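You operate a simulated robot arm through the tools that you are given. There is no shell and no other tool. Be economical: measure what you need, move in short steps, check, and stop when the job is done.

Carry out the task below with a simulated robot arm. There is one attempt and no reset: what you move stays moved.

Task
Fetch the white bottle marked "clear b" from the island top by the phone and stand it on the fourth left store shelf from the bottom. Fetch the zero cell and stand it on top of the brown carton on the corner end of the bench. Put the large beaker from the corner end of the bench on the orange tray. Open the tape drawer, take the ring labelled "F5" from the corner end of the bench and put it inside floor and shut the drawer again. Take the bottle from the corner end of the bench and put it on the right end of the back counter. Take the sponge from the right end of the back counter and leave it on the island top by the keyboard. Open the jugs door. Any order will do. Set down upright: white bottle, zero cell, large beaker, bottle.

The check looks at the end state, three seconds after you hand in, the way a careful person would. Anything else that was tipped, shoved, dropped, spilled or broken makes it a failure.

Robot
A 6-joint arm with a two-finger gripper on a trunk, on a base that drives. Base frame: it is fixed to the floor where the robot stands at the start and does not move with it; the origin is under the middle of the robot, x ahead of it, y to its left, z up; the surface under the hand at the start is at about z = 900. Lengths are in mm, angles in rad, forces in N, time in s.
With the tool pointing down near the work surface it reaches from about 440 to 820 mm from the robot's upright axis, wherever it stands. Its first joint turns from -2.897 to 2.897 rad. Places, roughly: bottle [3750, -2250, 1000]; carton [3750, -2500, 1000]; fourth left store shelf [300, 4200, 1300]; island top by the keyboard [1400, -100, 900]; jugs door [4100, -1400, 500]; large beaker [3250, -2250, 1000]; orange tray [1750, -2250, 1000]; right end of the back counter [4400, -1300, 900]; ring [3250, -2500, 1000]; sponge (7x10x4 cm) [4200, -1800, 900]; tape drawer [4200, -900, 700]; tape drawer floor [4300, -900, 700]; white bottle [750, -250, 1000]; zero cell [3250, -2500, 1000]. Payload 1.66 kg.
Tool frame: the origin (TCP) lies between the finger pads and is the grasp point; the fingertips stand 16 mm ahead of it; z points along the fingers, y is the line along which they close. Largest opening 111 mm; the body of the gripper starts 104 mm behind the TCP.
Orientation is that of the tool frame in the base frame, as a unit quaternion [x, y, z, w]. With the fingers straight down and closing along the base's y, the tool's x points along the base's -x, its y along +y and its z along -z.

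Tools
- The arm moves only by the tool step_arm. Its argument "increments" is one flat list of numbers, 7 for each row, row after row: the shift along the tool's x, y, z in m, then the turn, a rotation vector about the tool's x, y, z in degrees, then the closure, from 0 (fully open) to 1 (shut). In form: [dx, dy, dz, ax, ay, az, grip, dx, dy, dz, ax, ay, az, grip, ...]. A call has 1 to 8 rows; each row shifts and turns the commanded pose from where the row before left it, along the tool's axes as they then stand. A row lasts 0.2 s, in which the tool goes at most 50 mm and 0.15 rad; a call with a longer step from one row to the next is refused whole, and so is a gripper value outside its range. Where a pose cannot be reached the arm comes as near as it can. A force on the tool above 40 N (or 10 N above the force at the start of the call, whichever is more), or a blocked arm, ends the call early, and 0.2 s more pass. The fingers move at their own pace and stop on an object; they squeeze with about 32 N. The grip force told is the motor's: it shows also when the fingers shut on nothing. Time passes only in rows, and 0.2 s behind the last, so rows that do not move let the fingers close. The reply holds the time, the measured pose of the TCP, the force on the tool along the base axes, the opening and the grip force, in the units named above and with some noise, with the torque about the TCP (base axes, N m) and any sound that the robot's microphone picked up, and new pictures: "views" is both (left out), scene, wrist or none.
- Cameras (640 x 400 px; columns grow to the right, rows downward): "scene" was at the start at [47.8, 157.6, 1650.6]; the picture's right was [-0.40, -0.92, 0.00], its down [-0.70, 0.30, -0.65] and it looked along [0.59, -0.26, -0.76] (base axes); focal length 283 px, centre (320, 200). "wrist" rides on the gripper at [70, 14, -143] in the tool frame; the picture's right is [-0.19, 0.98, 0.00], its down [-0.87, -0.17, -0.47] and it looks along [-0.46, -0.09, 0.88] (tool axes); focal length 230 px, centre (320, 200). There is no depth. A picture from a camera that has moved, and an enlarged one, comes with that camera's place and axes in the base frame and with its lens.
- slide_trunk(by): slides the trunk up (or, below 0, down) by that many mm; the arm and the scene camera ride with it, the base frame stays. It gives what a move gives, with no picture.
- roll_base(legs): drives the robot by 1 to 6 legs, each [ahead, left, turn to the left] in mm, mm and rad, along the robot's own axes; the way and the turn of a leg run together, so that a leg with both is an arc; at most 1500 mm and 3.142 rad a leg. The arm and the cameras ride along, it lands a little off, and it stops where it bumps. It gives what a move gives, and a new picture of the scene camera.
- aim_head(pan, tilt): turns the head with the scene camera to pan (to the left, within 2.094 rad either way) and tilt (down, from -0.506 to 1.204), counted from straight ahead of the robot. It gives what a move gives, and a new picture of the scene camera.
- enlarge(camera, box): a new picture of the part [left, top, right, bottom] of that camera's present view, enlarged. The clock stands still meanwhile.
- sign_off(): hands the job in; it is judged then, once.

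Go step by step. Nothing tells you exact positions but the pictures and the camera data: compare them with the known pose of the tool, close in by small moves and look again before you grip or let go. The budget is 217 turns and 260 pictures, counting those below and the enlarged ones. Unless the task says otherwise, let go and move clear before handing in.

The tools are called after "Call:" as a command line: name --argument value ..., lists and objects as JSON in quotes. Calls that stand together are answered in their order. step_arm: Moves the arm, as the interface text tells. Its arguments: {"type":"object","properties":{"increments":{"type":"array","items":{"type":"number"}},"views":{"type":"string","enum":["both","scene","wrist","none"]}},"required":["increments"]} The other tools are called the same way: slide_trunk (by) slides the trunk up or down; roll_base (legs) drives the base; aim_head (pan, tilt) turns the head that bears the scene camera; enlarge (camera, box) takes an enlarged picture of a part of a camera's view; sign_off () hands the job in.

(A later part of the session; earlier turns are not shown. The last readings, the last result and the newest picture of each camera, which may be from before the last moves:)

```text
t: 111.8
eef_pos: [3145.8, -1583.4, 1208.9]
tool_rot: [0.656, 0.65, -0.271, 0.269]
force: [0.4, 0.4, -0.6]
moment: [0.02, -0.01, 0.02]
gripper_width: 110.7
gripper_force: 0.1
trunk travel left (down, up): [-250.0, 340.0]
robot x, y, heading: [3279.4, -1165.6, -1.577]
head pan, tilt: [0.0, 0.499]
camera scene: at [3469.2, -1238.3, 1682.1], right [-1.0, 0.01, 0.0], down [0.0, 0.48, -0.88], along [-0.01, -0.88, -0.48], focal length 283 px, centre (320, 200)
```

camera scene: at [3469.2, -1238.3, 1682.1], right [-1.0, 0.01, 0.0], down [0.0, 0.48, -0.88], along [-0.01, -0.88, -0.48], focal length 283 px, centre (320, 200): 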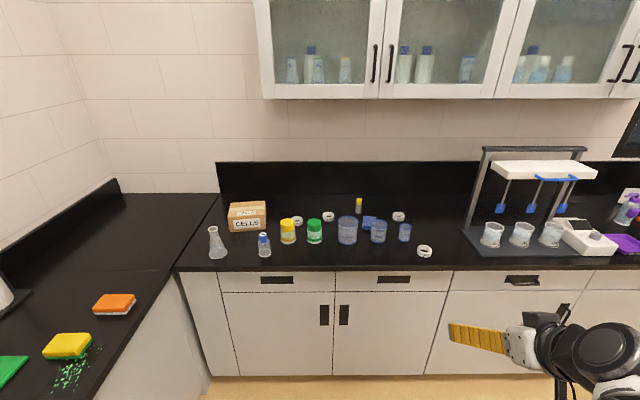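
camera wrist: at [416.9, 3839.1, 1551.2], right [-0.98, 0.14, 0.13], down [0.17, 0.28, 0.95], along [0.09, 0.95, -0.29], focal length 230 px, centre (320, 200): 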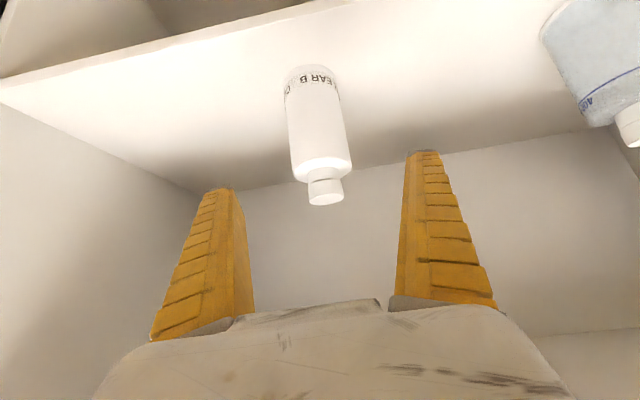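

Call:
enlarge --camera "scene" --box '[190, 180, 450, 280]'

Call:
enlarge --camera "scene" --box '[190, 190, 320, 270]'

Call:
enlarge --camera "scene" --box '[310, 190, 440, 270]'

```text
2.46 times, centred on (320, 230) of scene
camera zoom: at [3469.2, -1238.3, 1682.1], right [-1.0, 0.01, 0.0], down [0.0, 0.48, -0.88], along [-0.01, -0.88, -0.48], focal length 697 px, centre (320, 126)
```

zoom: 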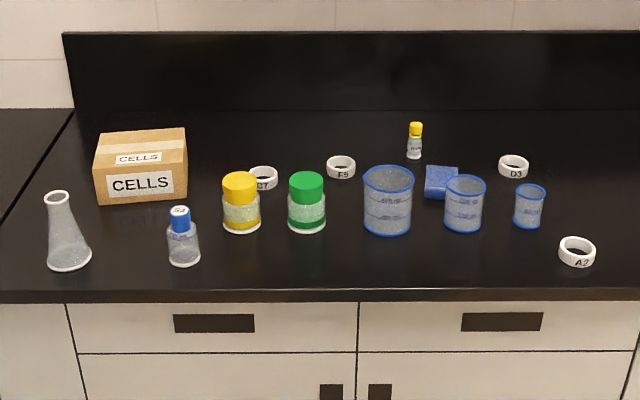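

```text
4.92 times, centred on (255, 230) of scene
camera zoom: at [3469.2, -1238.3, 1682.1], right [-1.0, 0.01, 0.0], down [0.0, 0.48, -0.88], along [-0.01, -0.88, -0.48], focal length 1395 px, centre (640, 52)
```

zoom: 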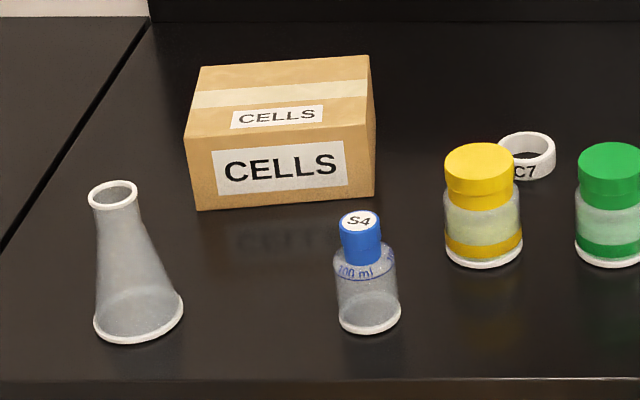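

```text
4.92 times, centred on (375, 230) of scene
camera zoom: at [3469.2, -1238.3, 1682.1], right [-1.0, 0.01, 0.0], down [0.0, 0.48, -0.88], along [-0.01, -0.88, -0.48], focal length 1395 px, centre (49, 52)
```

zoom: 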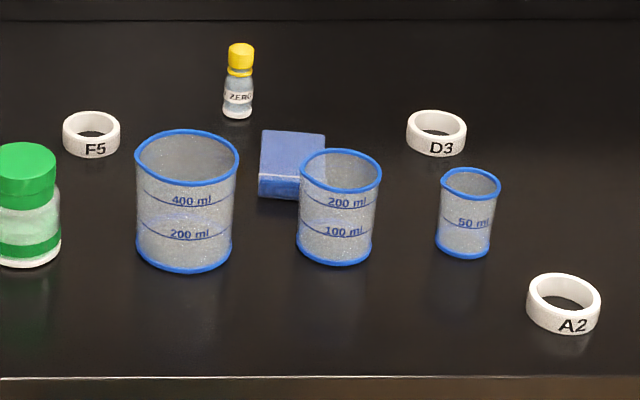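

I can read everything: ZERO cell ≈(3250,-2531), F5 ring ≈(3411,-2472), 400 ml beaker ≈(3332,-2287), bottle S4 ≈(3693,-2196), carton centre ≈(3795,-2440) top ≈980. I drive up to (3500,-1850).

Call:
roll_base --legs '[[400, 220, 0.008], [285, 0, 0]]'

Call:
step_arm --increments '[0, 0, 0, 0, 7.5, 0, 0, 0, 0, 0, 0, 7.5, 0, 0, 0, 0, 0, 0, 7.5, 0, 0, 0, 0, 0, 0, 7.5, 0, 0, 0, 0, 0, 0, 7.5, 0, 0, 0, 0, 0, 0, 7.5, 0, 0]' --views "wrist"

Call:
aim_head --pan -0.1 --tilt 0.8

```text
t: 116.1
eef_pos: [3380.9, -2264.3, 1208.2]
tool_rot: [0.651, 0.656, -0.269, 0.27]
force: [-0.4, -0.2, -0.3]
moment: [0.03, -0.03, -0.01]
gripper_width: 111.1
gripper_force: 0.0
trunk travel left (down, up): [-250.0, 340.0]
robot x, y, heading: [3510.9, -1842.5, -1.56]
head pan, tilt: [0.0, 0.499]
camera scene: at [3699.5, -1915.6, 1682.0], right [-1.0, -0.01, 0.0], down [0.0, 0.48, -0.88], along [0.01, -0.88, -0.48], focal length 283 px, centre (320, 200)
```

scene: 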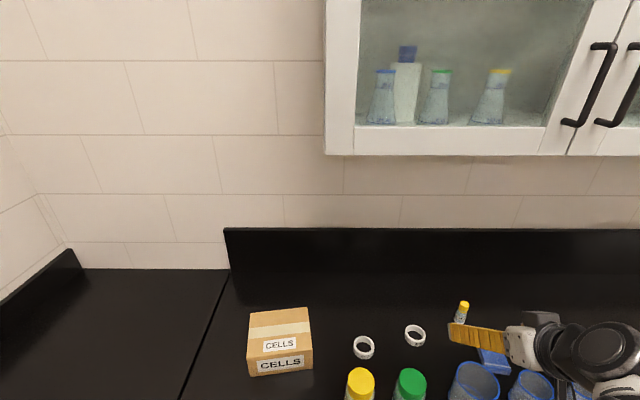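

```text
t: 117.5
eef_pos: [3381.1, -2264.9, 1208.9]
tool_rot: [0.704, 0.71, 0.001, -0.002]
force: [-0.1, 0.3, 0.9]
moment: [-0.01, 0.01, 0.0]
gripper_width: 110.9
gripper_force: 0.0
trunk travel left (down, up): [-250.0, 340.0]
robot x, y, heading: [3514.0, -1843.7, -1.564]
head pan, tilt: [0.0, 0.499]
camera wrist: at [3394.1, -2194.4, 1350.9], right [0.98, -0.18, 0.0], down [-0.16, -0.87, 0.47], along [-0.09, -0.46, -0.88], focal length 230 px, centre (320, 200)
```

wrist: 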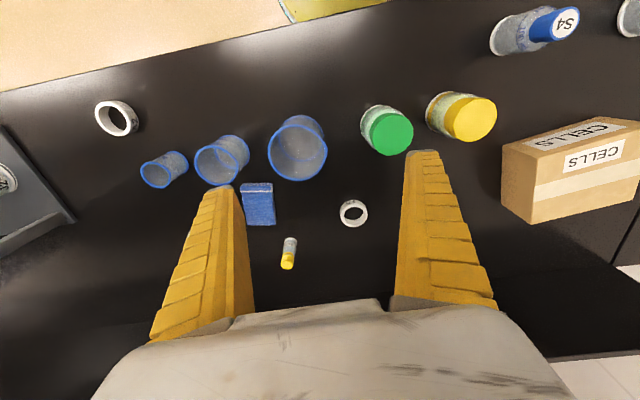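

```text
t: 118.3
eef_pos: [3382.2, -2263.5, 1209.0]
tool_rot: [0.704, 0.71, 0.0, 0.001]
force: [-0.1, 1.0, -0.5]
moment: [0.01, 0.01, -0.01]
gripper_width: 110.5
gripper_force: 0.0
trunk travel left (down, up): [-250.0, 340.0]
robot x, y, heading: [3511.0, -1842.0, -1.558]
head pan, tilt: [-0.099, 0.799]
camera scene: at [3691.4, -1904.0, 1656.2], right [-1.0, 0.09, 0.0], down [0.07, 0.71, -0.7], along [-0.06, -0.69, -0.72], focal length 283 px, centre (320, 200)
```

scene: 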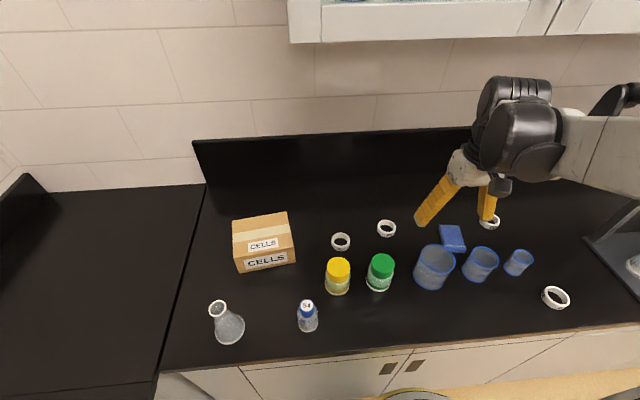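

The zero cell is consistently at about (3255,-2530). I move above it and check before descending.

Call:
step_arm --increments '[-0.0443, -0.021, 0, 0, 0, 0, 0, -0.0443, -0.021, 0, 0, 0, 0, 0, -0.0443, -0.021, 0, 0, 0, 0, 0, -0.0443, -0.021, 0, 0, 0, 0, 0, -0.0443, -0.021, 0, 0, 0, 0, 0, -0.0443, -0.021, 0, 0, 0, 0, 0, 0, 0, 0.05, 0, 0, 0, 0, 0, 0, 0.05, 0, 0, 0, 0]' --views "wrist"

```text
t: 119.6
eef_pos: [3274.3, -2504.2, 1202.2]
tool_rot: [0.703, 0.711, 0.001, 0.0]
force: [-0.2, 0.3, 0.5]
moment: [0.01, -0.03, -0.01]
gripper_width: 110.8
gripper_force: 0.1
trunk travel left (down, up): [-250.0, 340.0]
robot x, y, heading: [3513.6, -1842.4, -1.565]
head pan, tilt: [-0.099, 0.799]
stopped in row 6: the force on the tool passed its limit at 51 N (the readings are from after the stop); the commanded pose is now the measured one
camera wrist: at [3286.6, -2434.3, 1345.0], right [0.98, -0.18, 0.0], down [-0.16, -0.87, 0.47], along [-0.09, -0.46, -0.88], focal length 230 px, centre (320, 200)
```

wrist: 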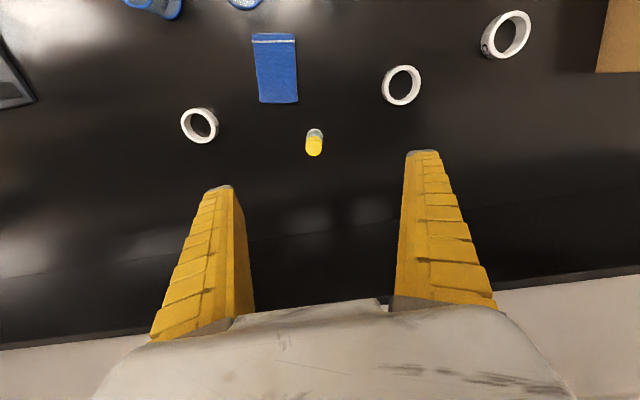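

Something was touched — probably the wrist against the upper cabinet. I take a scene look before moving.

Call:
step_arm --increments '[0.015, 0, 0, 0, 0, 0, 0]' --views "scene"

Call:
aim_head --pan -0.4 --tilt 0.5

```text
t: 120.0
eef_pos: [3276.8, -2487.1, 1202.2]
tool_rot: [0.704, 0.71, 0.0, 0.0]
force: [0.8, 0.5, 0.0]
moment: [0.02, 0.0, 0.0]
gripper_width: 111.3
gripper_force: 0.1
trunk travel left (down, up): [-250.0, 340.0]
robot x, y, heading: [3512.2, -1841.3, -1.563]
head pan, tilt: [-0.099, 0.799]
camera scene: at [3692.5, -1901.1, 1656.5], right [-1.0, 0.09, 0.0], down [0.07, 0.71, -0.7], along [-0.06, -0.69, -0.72], focal length 283 px, centre (320, 200)
```

scene: 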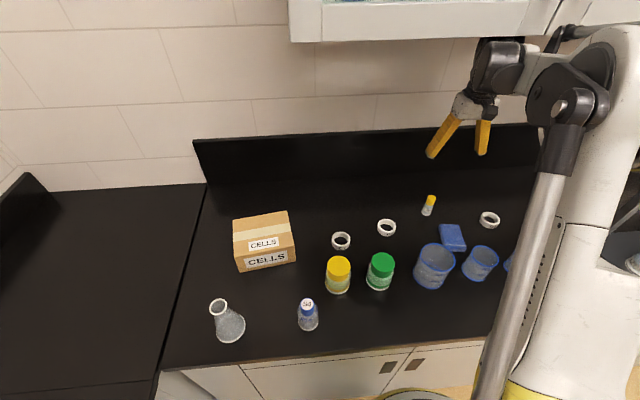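

```text
t: 120.8
eef_pos: [3275.6, -2486.9, 1202.5]
tool_rot: [0.704, 0.71, 0.0, 0.0]
force: [0.1, -0.4, -0.4]
moment: [0.04, 0.02, 0.0]
gripper_width: 110.9
gripper_force: 0.0
trunk travel left (down, up): [-250.0, 340.0]
robot x, y, heading: [3512.5, -1840.1, -1.565]
head pan, tilt: [-0.4, 0.499]
camera scene: at [3665.2, -1904.7, 1682.0], right [-0.92, 0.38, 0.0], down [0.18, 0.44, -0.88], along [-0.33, -0.81, -0.48], focal length 283 px, centre (320, 200)
```

scene: 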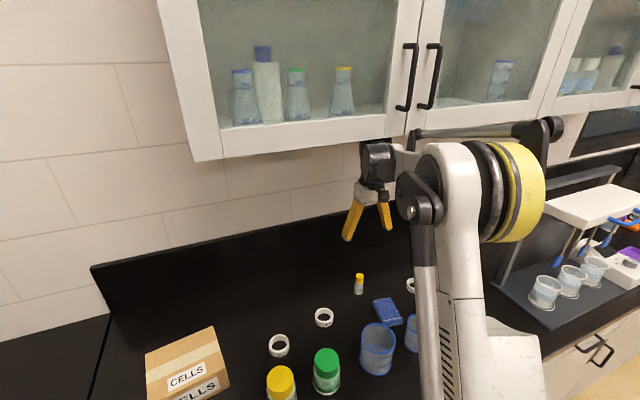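

The wrist touched the wall cabinet; nothing is disturbed. I'll lower here to z≈1050 and only then move back over the cell.

Call:
step_arm --increments '[0.02, 0, 0.03, 0, 0, 0, 0, 0, 0, 0.045, 0, 0, 0, 0, 0, 0, 0.045, 0, 0, 0, 0, 0, 0, 0.03, 0, 0, 0, 0]' --views "none"

Call:
step_arm --increments '[-0.03, -0.01, 0, 0, 0, 0, 0, -0.033, -0.012, 0, 0, 0, 0, 0]' --views "both"

```text
t: 121.8
eef_pos: [3276.4, -2468.2, 1054.1]
tool_rot: [0.704, 0.71, -0.001, 0.001]
force: [0.6, 0.3, -0.2]
moment: [0.0, 0.03, 0.03]
gripper_width: 111.1
gripper_force: 0.0
trunk travel left (down, up): [-250.0, 340.0]
robot x, y, heading: [3514.7, -1839.4, -1.567]
head pan, tilt: [-0.4, 0.499]
```

```text
t: 122.4
eef_pos: [3253.7, -2531.7, 1049.2]
tool_rot: [0.704, 0.71, -0.001, -0.001]
force: [0.2, -0.5, -0.4]
moment: [0.01, 0.0, -0.03]
gripper_width: 111.0
gripper_force: 0.1
trunk travel left (down, up): [-250.0, 340.0]
robot x, y, heading: [3511.0, -1838.7, -1.564]
head pan, tilt: [-0.4, 0.499]
camera scene: at [3664.8, -1905.4, 1682.0], right [-0.92, 0.38, 0.0], down [0.18, 0.44, -0.88], along [-0.34, -0.81, -0.48], focal length 283 px, centre (320, 200)
camera wrist: at [3265.9, -2462.7, 1192.2], right [0.98, -0.18, 0.0], down [-0.16, -0.87, 0.47], along [-0.09, -0.46, -0.88], focal length 230 px, centre (320, 200)
```

scene: 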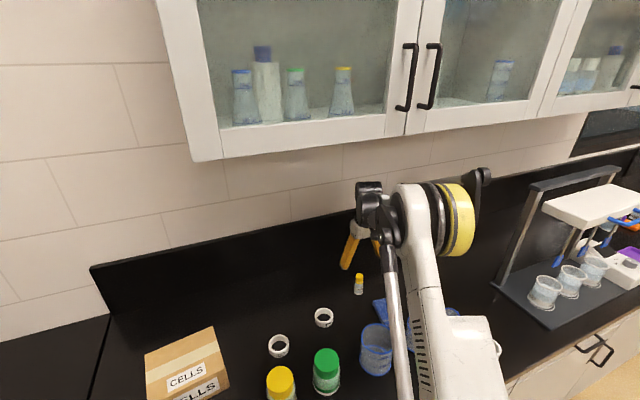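
wrist: 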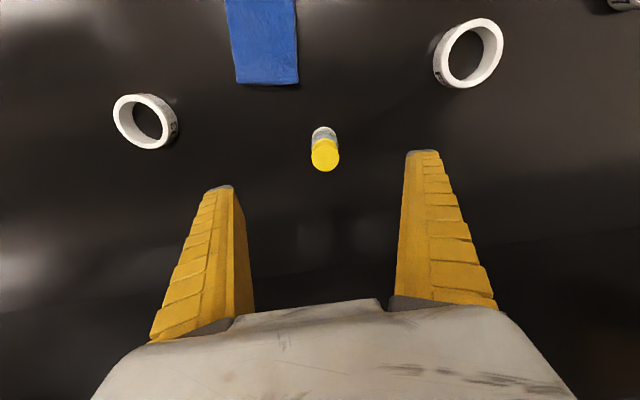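

The cell is centred under the hand. I descend and grip.

Call:
step_arm --increments '[0, 0.003, 0.04, 0, 0, 0, 0, 0, 0, 0.04, 0, 0, 0, 0, 0, 0, 0.025, 0, 0, 0, 0, 0, 0, 0, 0, 0, 0, 1, 0, 0, 0, 0, 0, 0, 1, 0, 0, 0, 0, 0, 0, 1]' --views "wrist"

```text
t: 123.8
eef_pos: [3256.2, -2531.6, 948.8]
tool_rot: [0.704, 0.71, -0.001, 0.001]
force: [-1.0, -0.3, 1.0]
moment: [-0.07, -0.01, 0.0]
gripper_width: 24.1
gripper_force: 31.9
trunk travel left (down, up): [-250.0, 340.0]
robot x, y, heading: [3511.9, -1841.1, -1.56]
head pan, tilt: [-0.4, 0.499]
camera wrist: at [3269.0, -2461.3, 1091.1], right [0.98, -0.18, 0.0], down [-0.16, -0.87, 0.47], along [-0.09, -0.47, -0.88], focal length 230 px, centre (320, 200)
```

wrist: 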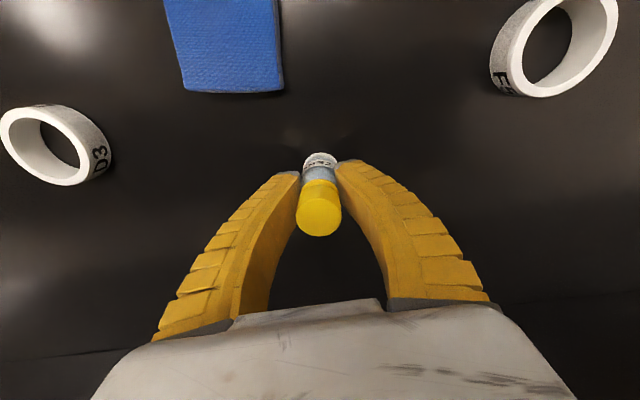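

Gripped. I lift and carry it toward the carton at z≈1080.

Call:
step_arm --increments '[0, 0, -0.03, 0, 0, 0, 1, 0, 0, -0.05, 0, 0, 0, 1, 0, 0, -0.05, 0, 0, 0, 1, 0.015, 0.045, 0, 0, 0, 0, 1, 0.015, 0.045, 0, 0, 0, 0, 1, 0.015, 0.045, 0, 0, 0, 0, 1, 0.015, 0.045, 0, 0, 0, 0, 1, 0.015, 0.045, 0, 0, 0, 0, 1]' --views "none"

Call:
step_arm --increments '[0.015, 0.045, 0, 0, 0, 0, 1, 0, 0.045, 0, 0, 0, 0, 1, 0, 0.045, 0, 0, 0, 0, 1, 0, 0.045, 0, 0, 0, 0, 1]' --views "wrist"

Call:
aim_head --pan 0.0 --tilt 0.7

```text
t: 125.6
eef_pos: [3478.8, -2457.1, 1077.3]
tool_rot: [0.704, 0.71, -0.001, 0.0]
force: [0.2, 0.2, -0.6]
moment: [-0.03, 0.04, 0.04]
gripper_width: 22.5
gripper_force: 31.8
trunk travel left (down, up): [-250.0, 340.0]
robot x, y, heading: [3515.1, -1837.1, -1.563]
head pan, tilt: [-0.4, 0.499]
```

```text
t: 126.6
eef_pos: [3662.1, -2441.7, 1077.7]
tool_rot: [0.705, 0.709, -0.002, -0.001]
force: [0.7, -0.1, -0.6]
moment: [0.0, 0.03, -0.02]
gripper_width: 22.2
gripper_force: 31.9
trunk travel left (down, up): [-250.0, 340.0]
robot x, y, heading: [3514.0, -1840.8, -1.566]
head pan, tilt: [-0.4, 0.499]
camera wrist: at [3673.8, -2371.2, 1220.5], right [0.98, -0.18, 0.0], down [-0.16, -0.87, 0.47], along [-0.09, -0.46, -0.88], focal length 230 px, centre (320, 200)
```

wrist: 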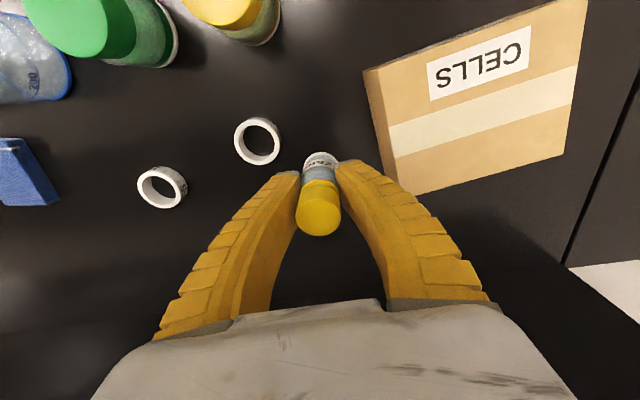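

```text
t: 127.5
eef_pos: [3659.8, -2441.7, 1077.7]
tool_rot: [0.704, 0.71, -0.001, 0.001]
force: [-0.2, -0.4, -0.8]
moment: [-0.01, -0.03, 0.01]
gripper_width: 21.2
gripper_force: 31.9
trunk travel left (down, up): [-250.0, 340.0]
robot x, y, heading: [3513.2, -1839.1, -1.564]
head pan, tilt: [0.0, 0.7]
camera scene: at [3700.4, -1905.5, 1664.4], right [-1.0, -0.01, 0.0], down [0.0, 0.64, -0.77], along [0.01, -0.77, -0.64], focal length 283 px, centre (320, 200)
```

scene: 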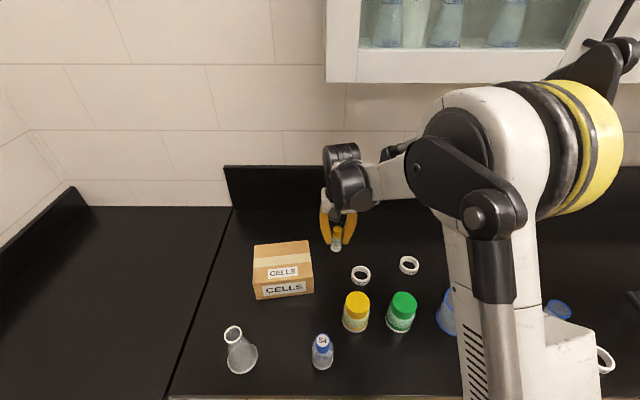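

The grip width is shrinking slowly (cell tapers), so I proceed without delay: move 150 mm to the carton's middle.

Call:
step_arm --increments '[0, 0.04, -0.01, 0, 0, 0, 1, 0, 0.04, 0, 0, 0, 0, 1, 0, 0.04, 0, 0, 0, 0, 1, 0, 0.03, 0, 0, 0, 0, 1]' --views "both"

```text
t: 128.5
eef_pos: [3809.0, -2434.2, 1085.8]
tool_rot: [0.705, 0.71, -0.001, 0.0]
force: [-0.2, 0.5, -0.4]
moment: [0.01, 0.04, 0.02]
gripper_width: 21.3
gripper_force: 31.9
trunk travel left (down, up): [-250.0, 340.0]
robot x, y, heading: [3513.1, -1843.7, -1.558]
head pan, tilt: [0.0, 0.7]
camera scene: at [3701.2, -1905.6, 1664.3], right [-1.0, -0.01, 0.0], down [-0.01, 0.64, -0.76], along [0.01, -0.76, -0.64], focal length 283 px, centre (320, 200)
camera wrist: at [3822.9, -2364.6, 1228.9], right [0.98, -0.18, 0.0], down [-0.16, -0.87, 0.47], along [-0.09, -0.46, -0.88], focal length 230 px, centre (320, 200)
```

scene: 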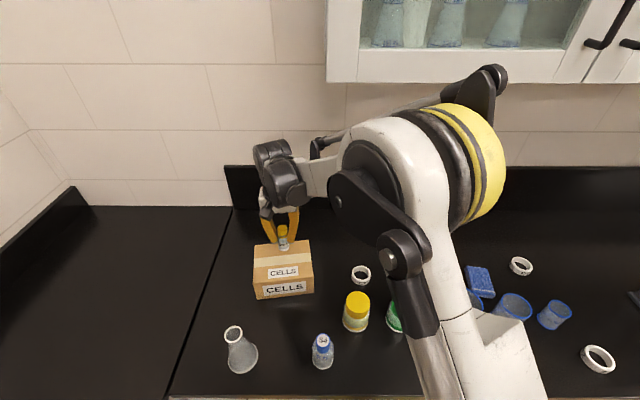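
wrist: 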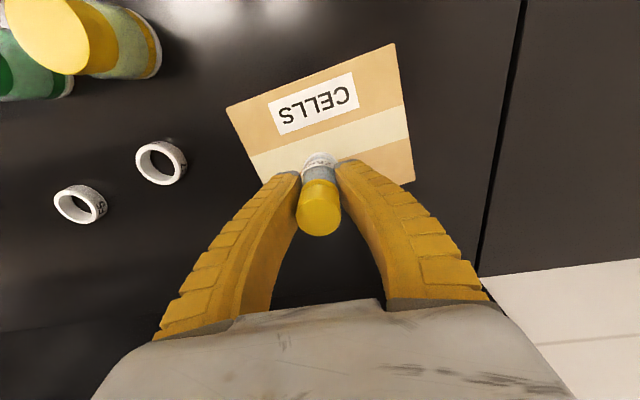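

The landing point is on the tape at the carton's centre. I lower gradually watching force.

Call:
step_arm --increments '[0, 0, 0.02, 0, 0, 0, 1, 0, 0, 0.01, 0, 0, 0, 1]' --views "none"

Call:
step_arm --increments '[0, 0, 0.004, 0, 0, 0, 1, 0, 0, 0.004, 0, 0, 0, 1]' --views "wrist"

Call:
enlarge --camera "scene" --box '[235, 200, 335, 310]'

```text
t: 129.1
eef_pos: [3812.2, -2435.4, 1056.2]
tool_rot: [0.704, 0.71, -0.001, 0.0]
force: [0.2, -0.2, -1.8]
moment: [0.05, 0.04, 0.0]
gripper_width: 21.2
gripper_force: 31.5
trunk travel left (down, up): [-250.0, 340.0]
robot x, y, heading: [3512.4, -1841.5, -1.562]
head pan, tilt: [0.0, 0.7]
```

```text
t: 129.7
eef_pos: [3811.8, -2434.6, 1048.7]
tool_rot: [0.704, 0.71, 0.0, 0.0]
force: [-0.3, -0.7, -0.3]
moment: [0.02, 0.01, -0.01]
gripper_width: 21.4
gripper_force: 31.4
trunk travel left (down, up): [-250.0, 340.0]
robot x, y, heading: [3509.4, -1840.6, -1.564]
head pan, tilt: [0.0, 0.7]
camera wrist: at [3824.1, -2364.9, 1191.4], right [0.98, -0.18, 0.0], down [-0.16, -0.87, 0.47], along [-0.09, -0.47, -0.88], focal length 230 px, centre (320, 200)
```

wrist: 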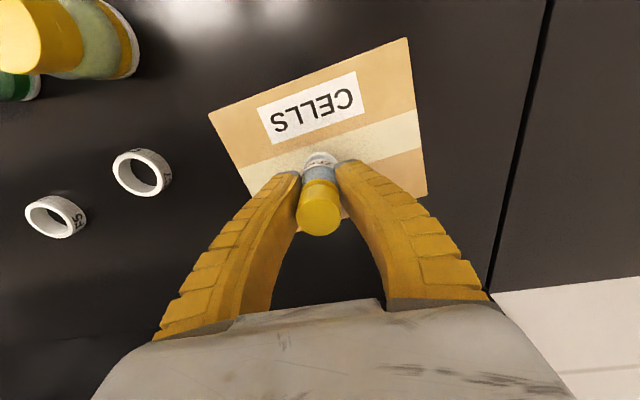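

```text
3.64 times, centred on (285, 255) of scene
camera zoom: at [3700.6, -1905.5, 1664.3], right [-1.0, -0.01, 0.0], down [0.0, 0.64, -0.76], along [0.01, -0.76, -0.64], focal length 1030 px, centre (447, 0)
```

zoom: 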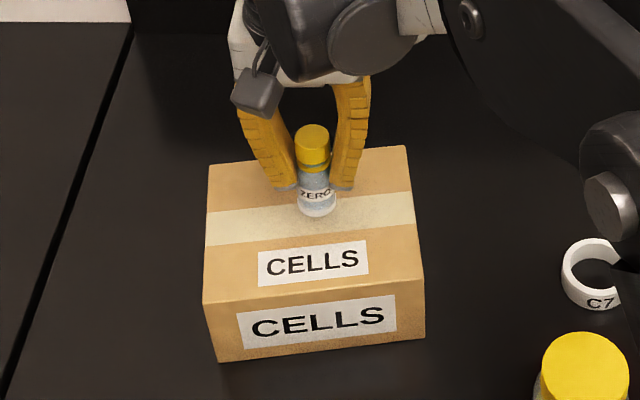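

Still no contact; the cell hovers over the tape. I keep lowering in small steps.

Call:
step_arm --increments '[0, 0, 0.003, 0, 0, 0, 1, 0, 0, 0.002, 0, 0, 0, 1]' --views "none"

Call:
step_arm --increments '[0, 0, 0.003, 0, 0, 0, 1]' --views "none"

Call:
step_arm --increments '[0, 0, 0.003, 0, 0, 0, 1]' --views "none"

Call:
enlarge --camera "scene" --box '[235, 200, 335, 310]'

```text
t: 130.3
eef_pos: [3810.1, -2435.8, 1043.4]
tool_rot: [0.704, 0.71, -0.001, 0.0]
force: [-0.5, -1.5, 0.1]
moment: [0.02, 0.0, -0.05]
gripper_width: 21.2
gripper_force: 32.0
trunk travel left (down, up): [-250.0, 340.0]
robot x, y, heading: [3512.1, -1841.6, -1.564]
head pan, tilt: [0.0, 0.7]
```

```text
t: 130.7
eef_pos: [3811.2, -2436.3, 1040.7]
tool_rot: [0.704, 0.71, -0.001, 0.0]
force: [-0.9, 0.5, -1.5]
moment: [0.03, -0.01, 0.01]
gripper_width: 21.1
gripper_force: 32.6
trunk travel left (down, up): [-250.0, 340.0]
robot x, y, heading: [3514.0, -1838.8, -1.563]
head pan, tilt: [0.0, 0.7]
```

```text
t: 131.1
eef_pos: [3811.8, -2435.5, 1038.0]
tool_rot: [0.704, 0.71, -0.001, 0.0]
force: [-0.1, 0.3, 0.1]
moment: [0.04, 0.0, 0.0]
gripper_width: 21.2
gripper_force: 32.1
trunk travel left (down, up): [-250.0, 340.0]
robot x, y, heading: [3512.4, -1836.2, -1.559]
head pan, tilt: [0.0, 0.7]
```

```text
3.64 times, centred on (285, 255) of scene
camera zoom: at [3700.6, -1905.6, 1664.3], right [-1.0, -0.01, 0.0], down [0.0, 0.64, -0.76], along [0.01, -0.76, -0.64], focal length 1030 px, centre (447, 0)
```

zoom: 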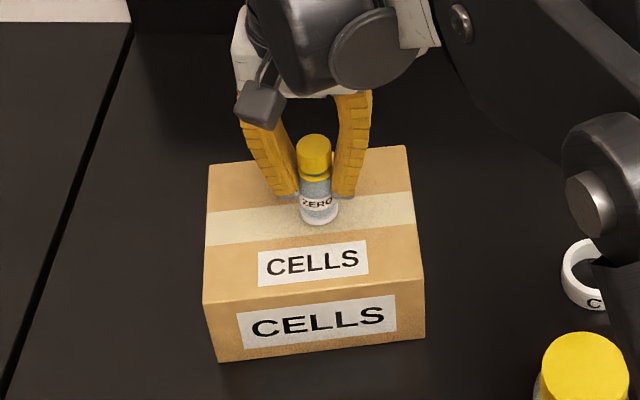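

By the view the carton top is near 981; about 8 mm to go.

Call:
step_arm --increments '[0, 0, 0.003, 0, 0, 0, 1, 0, 0, 0.001, 0, 0, 0, 1]' --views "none"

Call:
step_arm --increments '[0, 0, 0.002, 0, 0, 0, 1]' --views "none"

Call:
step_arm --increments '[0, 0, 0.002, 0, 0, 0, 1]' --views "none"

Call:
enlarge --camera "scene" --box '[235, 200, 335, 310]'

```text
t: 131.7
eef_pos: [3810.6, -2434.6, 1033.8]
tool_rot: [0.704, 0.71, 0.0, 0.0]
force: [2.2, -3.0, 10.5]
moment: [-0.22, 0.04, 0.05]
gripper_width: 21.2
gripper_force: 31.9
trunk travel left (down, up): [-250.0, 340.0]
robot x, y, heading: [3513.0, -1841.1, -1.566]
head pan, tilt: [0.0, 0.7]
```

```text
t: 132.1
eef_pos: [3810.3, -2434.7, 1032.7]
tool_rot: [0.704, 0.71, -0.001, 0.001]
force: [2.9, -5.2, 19.5]
moment: [-0.26, -0.01, 0.02]
gripper_width: 23.1
gripper_force: 31.9
trunk travel left (down, up): [-250.0, 340.0]
robot x, y, heading: [3518.0, -1837.4, -1.564]
head pan, tilt: [0.0, 0.7]
```

```text
t: 132.5
eef_pos: [3809.9, -2433.9, 1029.8]
tool_rot: [0.704, 0.71, -0.001, 0.001]
force: [3.2, -3.1, 23.6]
moment: [0.0, -0.04, -0.03]
gripper_width: 25.2
gripper_force: 32.0
trunk travel left (down, up): [-250.0, 340.0]
robot x, y, heading: [3510.3, -1840.4, -1.568]
head pan, tilt: [0.0, 0.7]
```

```text
3.64 times, centred on (285, 255) of scene
camera zoom: at [3699.9, -1903.7, 1664.6], right [-1.0, -0.01, 0.0], down [0.0, 0.64, -0.77], along [0.01, -0.77, -0.64], focal length 1030 px, centre (447, 0)
```

zoom: 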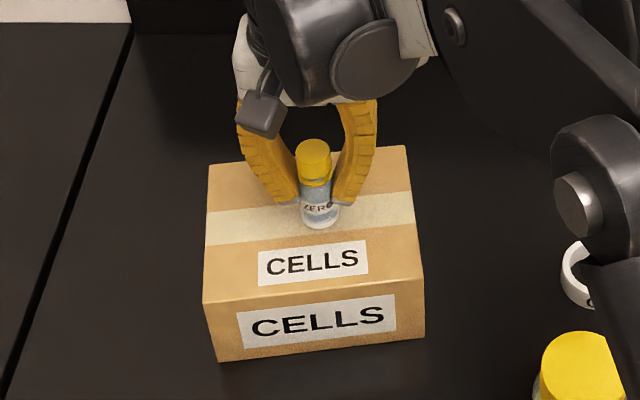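

Contact made. I relieve a few mm of force, open and lift away.

Call:
step_arm --increments '[0, 0, -0.002, 0, 0, 0, 1, 0, 0, 0, 0, 0, 0, 0.75, 0, 0, 0, 0, 0, 0, 0.6, 0, 0, 0, 0, 0, 0, 0.4, 0, 0, 0, 0, 0, 0, 0.4]' --views "none"

Call:
step_arm --increments '[0, 0, -0.03, 0, 0, 0, 0.4, 0, 0, -0.04, 0, 0, 0, 0.4, 0, 0, -0.03, 0, 0, 0, 0.4]' --views "both"

Call:
enlarge --camera "scene" --box '[235, 200, 335, 310]'

```text
t: 133.7
eef_pos: [3811.9, -2434.7, 1032.8]
tool_rot: [0.704, 0.71, -0.002, 0.001]
force: [0.3, 0.0, 0.5]
moment: [-0.01, 0.0, -0.03]
gripper_width: 68.5
gripper_force: 1.1
trunk travel left (down, up): [-250.0, 340.0]
robot x, y, heading: [3515.3, -1843.7, -1.562]
head pan, tilt: [0.0, 0.7]
```

```text
t: 134.5
eef_pos: [3807.8, -2434.4, 1131.8]
tool_rot: [0.704, 0.71, -0.001, 0.0]
force: [0.2, 0.8, 0.3]
moment: [0.0, 0.0, 0.02]
gripper_width: 68.4
gripper_force: 1.2
trunk travel left (down, up): [-250.0, 340.0]
robot x, y, heading: [3515.9, -1835.4, -1.562]
head pan, tilt: [0.0, 0.7]
camera scene: at [3700.3, -1905.0, 1664.4], right [-1.0, -0.01, 0.0], down [0.0, 0.64, -0.77], along [0.01, -0.77, -0.64], focal length 283 px, centre (320, 200)
camera wrist: at [3820.7, -2364.3, 1275.5], right [0.98, -0.18, 0.0], down [-0.16, -0.87, 0.47], along [-0.09, -0.47, -0.88], focal length 230 px, centre (320, 200)
```

scene: 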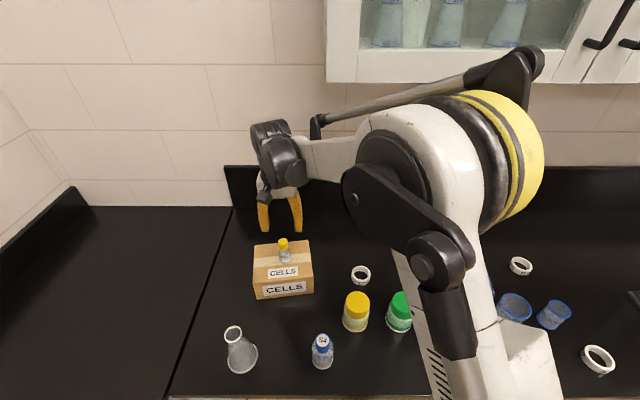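
wrist: 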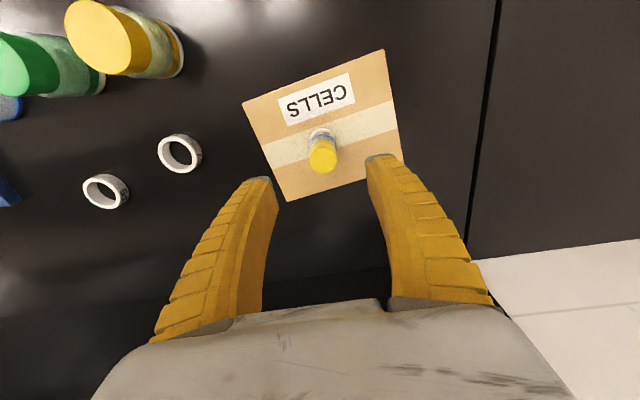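

```text
3.64 times, centred on (285, 255) of scene
camera zoom: at [3700.3, -1905.0, 1664.4], right [-1.0, -0.01, 0.0], down [0.0, 0.64, -0.77], along [0.01, -0.77, -0.64], focal length 1030 px, centre (447, 0)
```

zoom: 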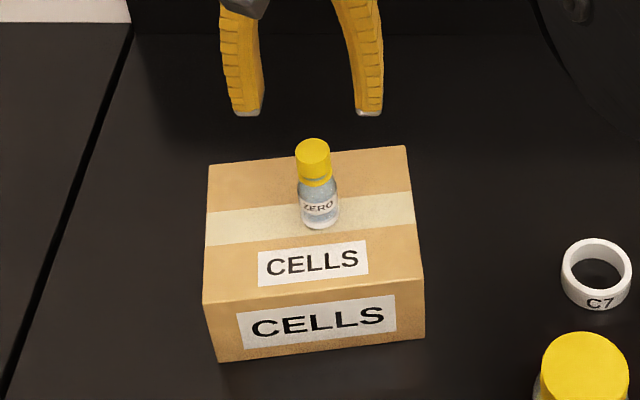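

The zero cell stands on the carton. Next is the 400 ml beaker; I move above it for a wrist check.

Call:
step_arm --increments '[0.02, -0.045, 0, 0, 0, 0, 0, 0.02, -0.045, 0, 0, 0, 0, 0, 0.02, -0.045, 0, 0, 0, 0, 0, 0.02, -0.045, 0, 0, 0, 0, 0, 0.02, -0.045, 0, 0, 0, 0, 0, 0.02, -0.045, 0, 0, 0, 0, 0, 0.02, -0.045, 0, 0, 0, 0, 0, 0.007, -0.048, 0, 0, 0, 0, 0]' --views "none"

Call:
step_arm --increments '[0, -0.045, 0, 0, 0, 0, 0, 0, -0.045, 0, 0, 0, 0, 0, 0, -0.02, 0, 0, 0, 0, 0]' --views "both"

```text
t: 136.3
eef_pos: [3443.7, -2292.3, 1129.6]
tool_rot: [0.704, 0.71, 0.0, 0.001]
force: [0.0, 0.2, -0.2]
moment: [-0.02, -0.04, -0.01]
gripper_width: 111.0
gripper_force: 0.1
trunk travel left (down, up): [-250.0, 340.0]
robot x, y, heading: [3508.8, -1839.1, -1.559]
head pan, tilt: [0.0, 0.7]
```

```text
t: 137.1
eef_pos: [3336.5, -2293.1, 1127.7]
tool_rot: [0.704, 0.71, 0.0, 0.0]
force: [-0.1, -0.2, -0.4]
moment: [0.01, 0.0, -0.04]
gripper_width: 111.1
gripper_force: 0.1
trunk travel left (down, up): [-250.0, 340.0]
robot x, y, heading: [3511.1, -1842.9, -1.562]
head pan, tilt: [0.0, 0.7]
camera scene: at [3700.1, -1905.7, 1664.4], right [-1.0, -0.01, 0.0], down [0.0, 0.64, -0.76], along [0.01, -0.76, -0.64], focal length 283 px, centre (320, 200)
camera wrist: at [3350.0, -2223.1, 1271.2], right [0.98, -0.18, 0.0], down [-0.16, -0.87, 0.47], along [-0.09, -0.46, -0.88], focal length 230 px, centre (320, 200)
```

scene: 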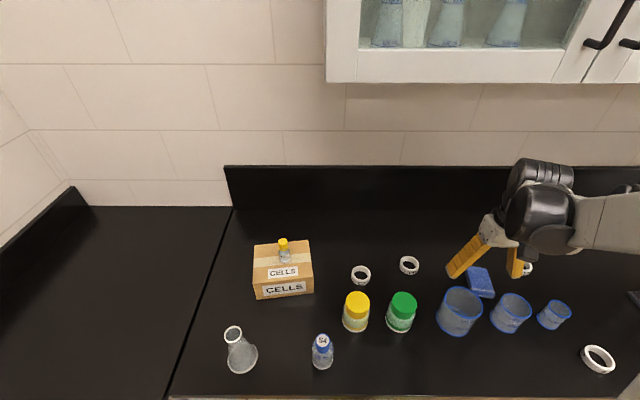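
wrist: 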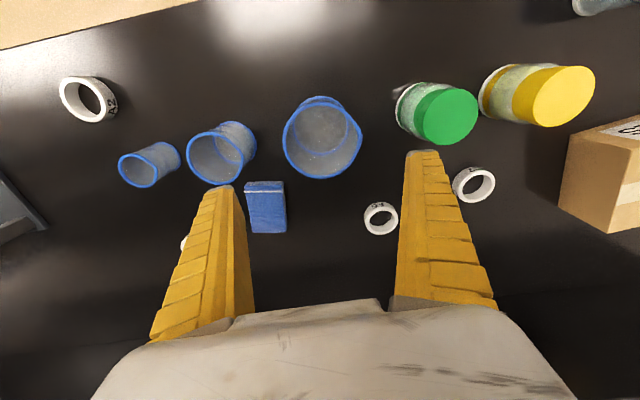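

The beaker's centre is about (3341,-2284), Ø≈92. I shift and lower to just above the rim, then check.

Call:
step_arm --increments '[0.009, 0.005, 0.04, 0, 0, 0, 0, 0, 0, 0.045, 0, 0, 0, 0]' --views "wrist"

```text
t: 137.7
eef_pos: [3343.7, -2283.6, 1043.1]
tool_rot: [0.704, 0.71, 0.0, 0.0]
force: [0.1, 0.4, 0.0]
moment: [0.02, 0.0, -0.01]
gripper_width: 110.7
gripper_force: 0.1
trunk travel left (down, up): [-250.0, 340.0]
robot x, y, heading: [3512.4, -1839.3, -1.565]
head pan, tilt: [0.0, 0.7]
camera wrist: at [3356.0, -2213.7, 1185.6], right [0.98, -0.18, 0.0], down [-0.16, -0.87, 0.47], along [-0.09, -0.46, -0.88], focal length 230 px, centre (320, 200)
```

wrist: 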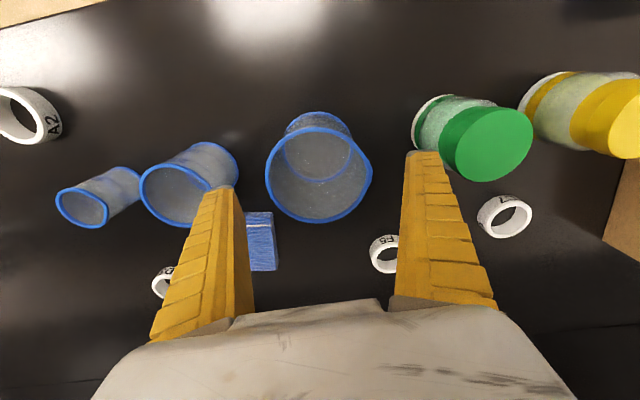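

Well centred. I descend to z≈960 and grip.

Call:
step_arm --increments '[0.001, -0.002, 0.03, 0, 0, 0, 0, 0, 0, 0.03, 0, 0, 0, 0, 0, 0, 0.023, 0, 0, 0, 0, 0, 0, 0, 0, 0, 0, 1, 0, 0, 0, 0, 0, 0, 1]' --views "wrist"

```text
t: 138.9
eef_pos: [3339.0, -2280.5, 963.6]
tool_rot: [0.704, 0.71, 0.0, 0.0]
force: [0.2, -0.2, 0.0]
moment: [0.01, 0.03, 0.0]
gripper_width: 86.7
gripper_force: 31.5
trunk travel left (down, up): [-250.0, 340.0]
robot x, y, heading: [3516.1, -1839.3, -1.56]
head pan, tilt: [0.0, 0.7]
camera wrist: at [3350.8, -2211.8, 1105.4], right [0.98, -0.18, 0.0], down [-0.16, -0.87, 0.47], along [-0.09, -0.46, -0.88], focal length 230 px, centre (320, 200)
```

wrist: 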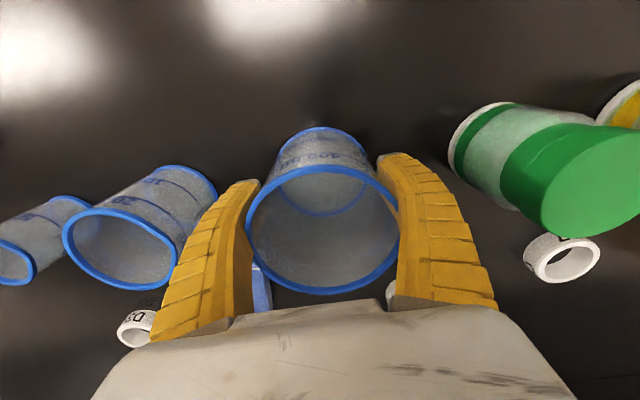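

Gripped. Lift, back away from the bench, and drive along to the orange tray.

Call:
step_arm --increments '[0, 0, -0.03, 0, 0, 0, 1, 0, 0, -0.045, 0, 0, 0, 1, 0, 0, -0.045, 0, 0, 0, 1, 0, 0, -0.045, 0, 0, 0, 1]' --views "none"

Call:
roll_base --legs '[[-500, 0, 0], [0, -800, 0], [0, -780, 0]]'

Call:
aim_head --pan -0.2 --tilt 0.6

```text
t: 139.9
eef_pos: [3341.5, -2284.2, 1132.6]
tool_rot: [0.704, 0.71, 0.0, 0.0]
force: [0.0, 0.8, -0.7]
moment: [0.02, -0.03, 0.0]
gripper_width: 86.2
gripper_force: 32.2
trunk travel left (down, up): [-250.0, 340.0]
robot x, y, heading: [3512.3, -1841.0, -1.56]
head pan, tilt: [0.0, 0.7]
```

```text
t: 150.4
eef_pos: [1799.5, -1816.9, 1130.7]
tool_rot: [0.692, 0.722, 0.0, 0.001]
force: [0.2, -0.4, -0.8]
moment: [-0.02, -0.01, -0.02]
gripper_width: 85.0
gripper_force: 31.6
trunk travel left (down, up): [-250.0, 340.0]
robot x, y, heading: [1956.8, -1368.3, -1.527]
head pan, tilt: [0.0, 0.7]
camera scene: at [2146.3, -1425.5, 1664.4], right [-1.0, -0.04, 0.0], down [-0.03, 0.64, -0.76], along [0.03, -0.76, -0.64], focal length 283 px, centre (320, 200)
```

scene: 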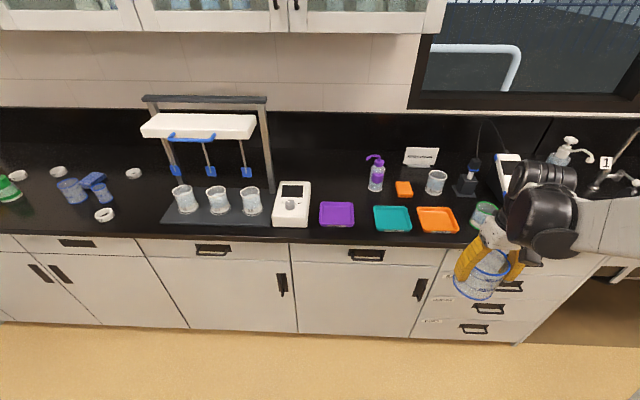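

```text
t: 151.2
eef_pos: [1800.3, -1816.8, 1131.0]
tool_rot: [0.692, 0.722, 0.0, 0.001]
force: [-0.1, 0.0, -0.6]
moment: [0.02, 0.0, -0.02]
gripper_width: 84.9
gripper_force: 32.3
trunk travel left (down, up): [-250.0, 340.0]
robot x, y, heading: [1955.0, -1365.0, -1.53]
head pan, tilt: [-0.201, 0.6]
camera scene: at [2129.3, -1427.9, 1673.0], right [-0.99, 0.16, 0.0], down [0.09, 0.56, -0.82], along [-0.13, -0.81, -0.57], focal length 283 px, centre (320, 200)
```

scene: 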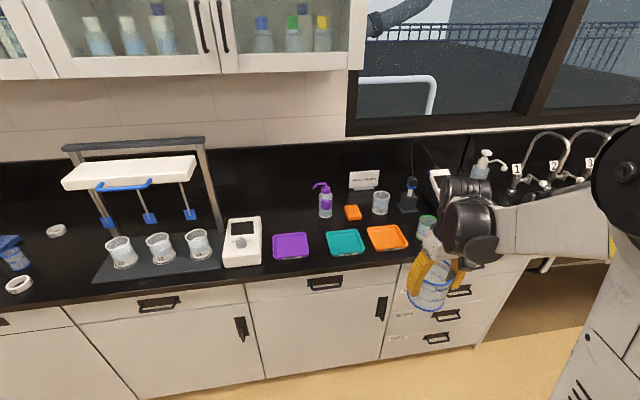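

The orange tray is at about (1730,-2215), with a green-lidded jar beside it. A closer look.

Call:
enlarge --camera "scene" --box '[320, 190, 480, 290]'

```text
4.00 times, centred on (400, 240) of scene
camera zoom: at [2129.3, -1427.9, 1673.0], right [-0.99, 0.16, 0.0], down [0.09, 0.56, -0.82], along [-0.13, -0.81, -0.57], focal length 1133 px, centre (0, 40)
```

zoom: 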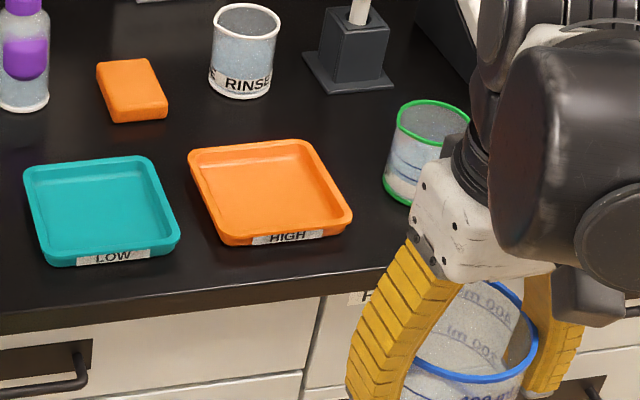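

Tray centre ≈(1732,-2214), about 125 mm square. I drive so the beaker hovers above it.

Call:
roll_base --legs '[[403, -66, -0.04]]'

Call:
step_arm --increments '[0, 0, 0.01, 0, 0, 0, 1]' --views "wrist"

Call:
aim_head --pan -0.3 --tilt 0.8

```text
t: 153.7
eef_pos: [1727.3, -2219.7, 1130.6]
tool_rot: [0.705, 0.709, 0.0, -0.001]
force: [0.0, -0.5, -0.9]
moment: [0.07, 0.02, -0.01]
gripper_width: 84.4
gripper_force: 32.2
trunk travel left (down, up): [-250.0, 340.0]
robot x, y, heading: [1900.4, -1773.4, -1.565]
head pan, tilt: [-0.201, 0.6]
camera scene: at [2070.8, -1843.7, 1672.9], right [-0.98, 0.19, 0.0], down [0.11, 0.55, -0.82], along [-0.16, -0.81, -0.57], focal length 283 px, centre (320, 200)
```

scene: 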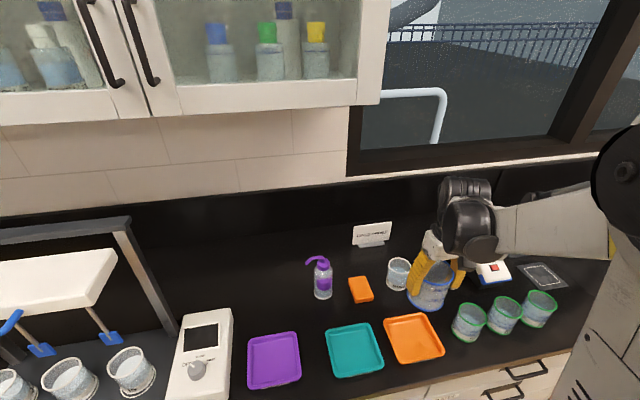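

```text
t: 154.1
eef_pos: [1728.1, -2219.8, 1120.5]
tool_rot: [0.705, 0.709, 0.0, 0.0]
force: [-0.4, -0.6, -0.4]
moment: [0.01, 0.0, -0.02]
gripper_width: 84.7
gripper_force: 32.3
trunk travel left (down, up): [-250.0, 340.0]
robot x, y, heading: [1902.5, -1776.8, -1.563]
head pan, tilt: [-0.201, 0.6]
camera wrist: at [1740.5, -2149.5, 1263.1], right [0.98, -0.18, 0.0], down [-0.16, -0.87, 0.47], along [-0.09, -0.46, -0.88], focal length 230 px, centre (320, 200)
```

wrist: 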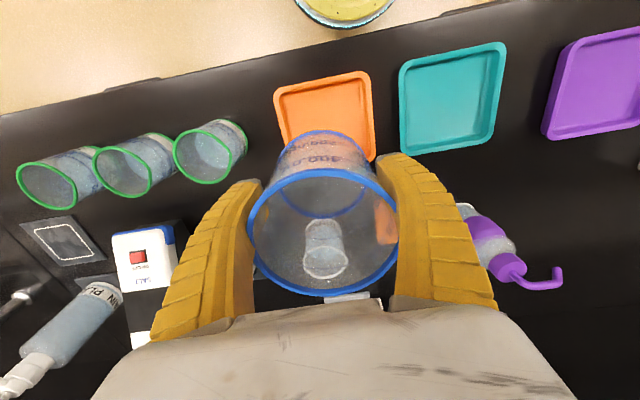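

```text
t: 154.8
eef_pos: [1728.5, -2218.4, 1120.1]
tool_rot: [0.705, 0.709, 0.0, 0.001]
force: [-0.5, 0.0, -0.8]
moment: [0.01, -0.02, -0.02]
gripper_width: 84.5
gripper_force: 31.8
trunk travel left (down, up): [-250.0, 340.0]
robot x, y, heading: [1902.4, -1777.4, -1.568]
head pan, tilt: [-0.3, 0.799]
camera scene: at [2064.6, -1833.4, 1656.1], right [-0.96, 0.29, 0.0], down [0.21, 0.69, -0.7], along [-0.2, -0.67, -0.72], focal length 283 px, centre (320, 200)
```

scene: 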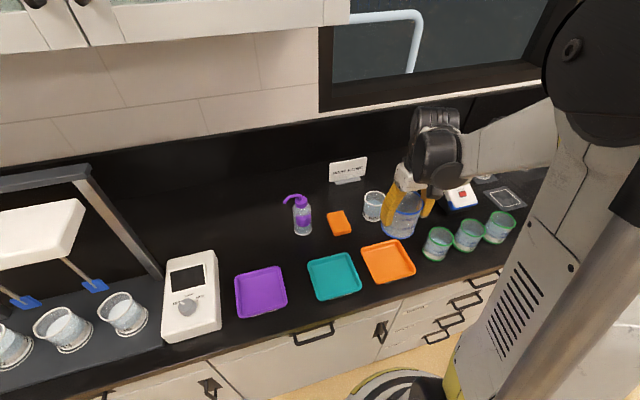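

Refined tray centre ≈(1735,-2211). I shift and lower to ~20 mm above, then check.

Call:
step_arm --increments '[0.007, 0.007, 0.04, 0, 0, 0, 1, 0, 0, 0.045, 0, 0, 0, 1, 0, 0, 0.045, 0, 0, 0, 1]' --views "both"

Call:
enlarge --camera "scene" --box '[340, 180, 460, 300]'

```text
t: 155.6
eef_pos: [1736.0, -2213.9, 989.2]
tool_rot: [0.704, 0.71, 0.001, 0.0]
force: [-0.6, -1.3, -1.1]
moment: [-0.02, -0.01, 0.0]
gripper_width: 84.0
gripper_force: 32.2
trunk travel left (down, up): [-250.0, 340.0]
robot x, y, heading: [1901.6, -1776.3, -1.566]
head pan, tilt: [-0.3, 0.799]
camera scene: at [2064.3, -1834.4, 1656.0], right [-0.96, 0.29, 0.0], down [0.21, 0.69, -0.7], along [-0.2, -0.67, -0.72], focal length 283 px, centre (320, 200)
camera wrist: at [1748.0, -2143.3, 1132.3], right [0.98, -0.18, 0.0], down [-0.16, -0.87, 0.47], along [-0.09, -0.46, -0.88], focal length 230 px, centre (320, 200)
```

scene: 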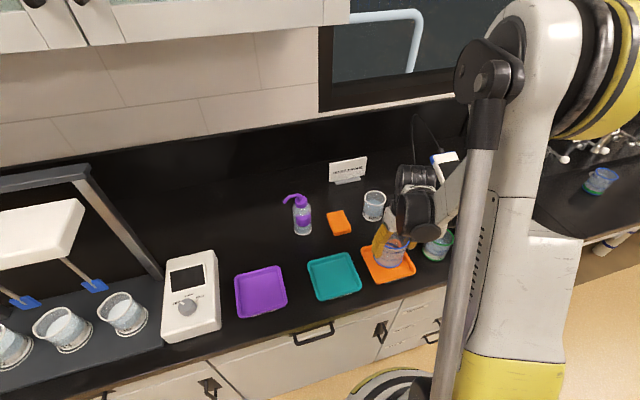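
wrist: 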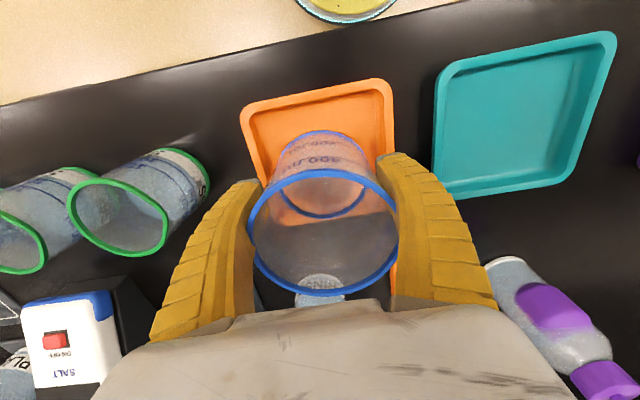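

```text
3.33 times, centred on (400, 240) of scene
camera zoom: at [2064.3, -1834.4, 1656.0], right [-0.96, 0.29, 0.0], down [0.21, 0.69, -0.7], along [-0.2, -0.67, -0.72], focal length 944 px, centre (53, 67)
```

zoom: 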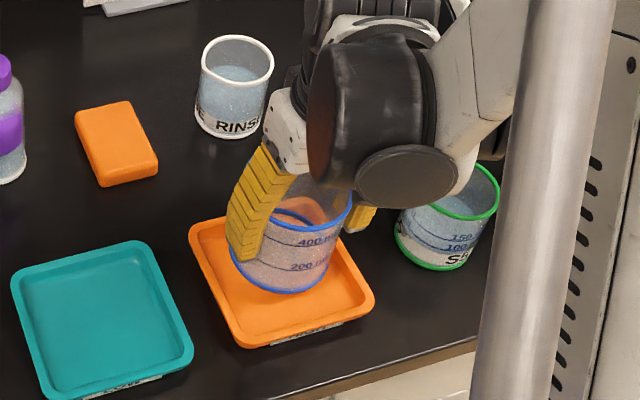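

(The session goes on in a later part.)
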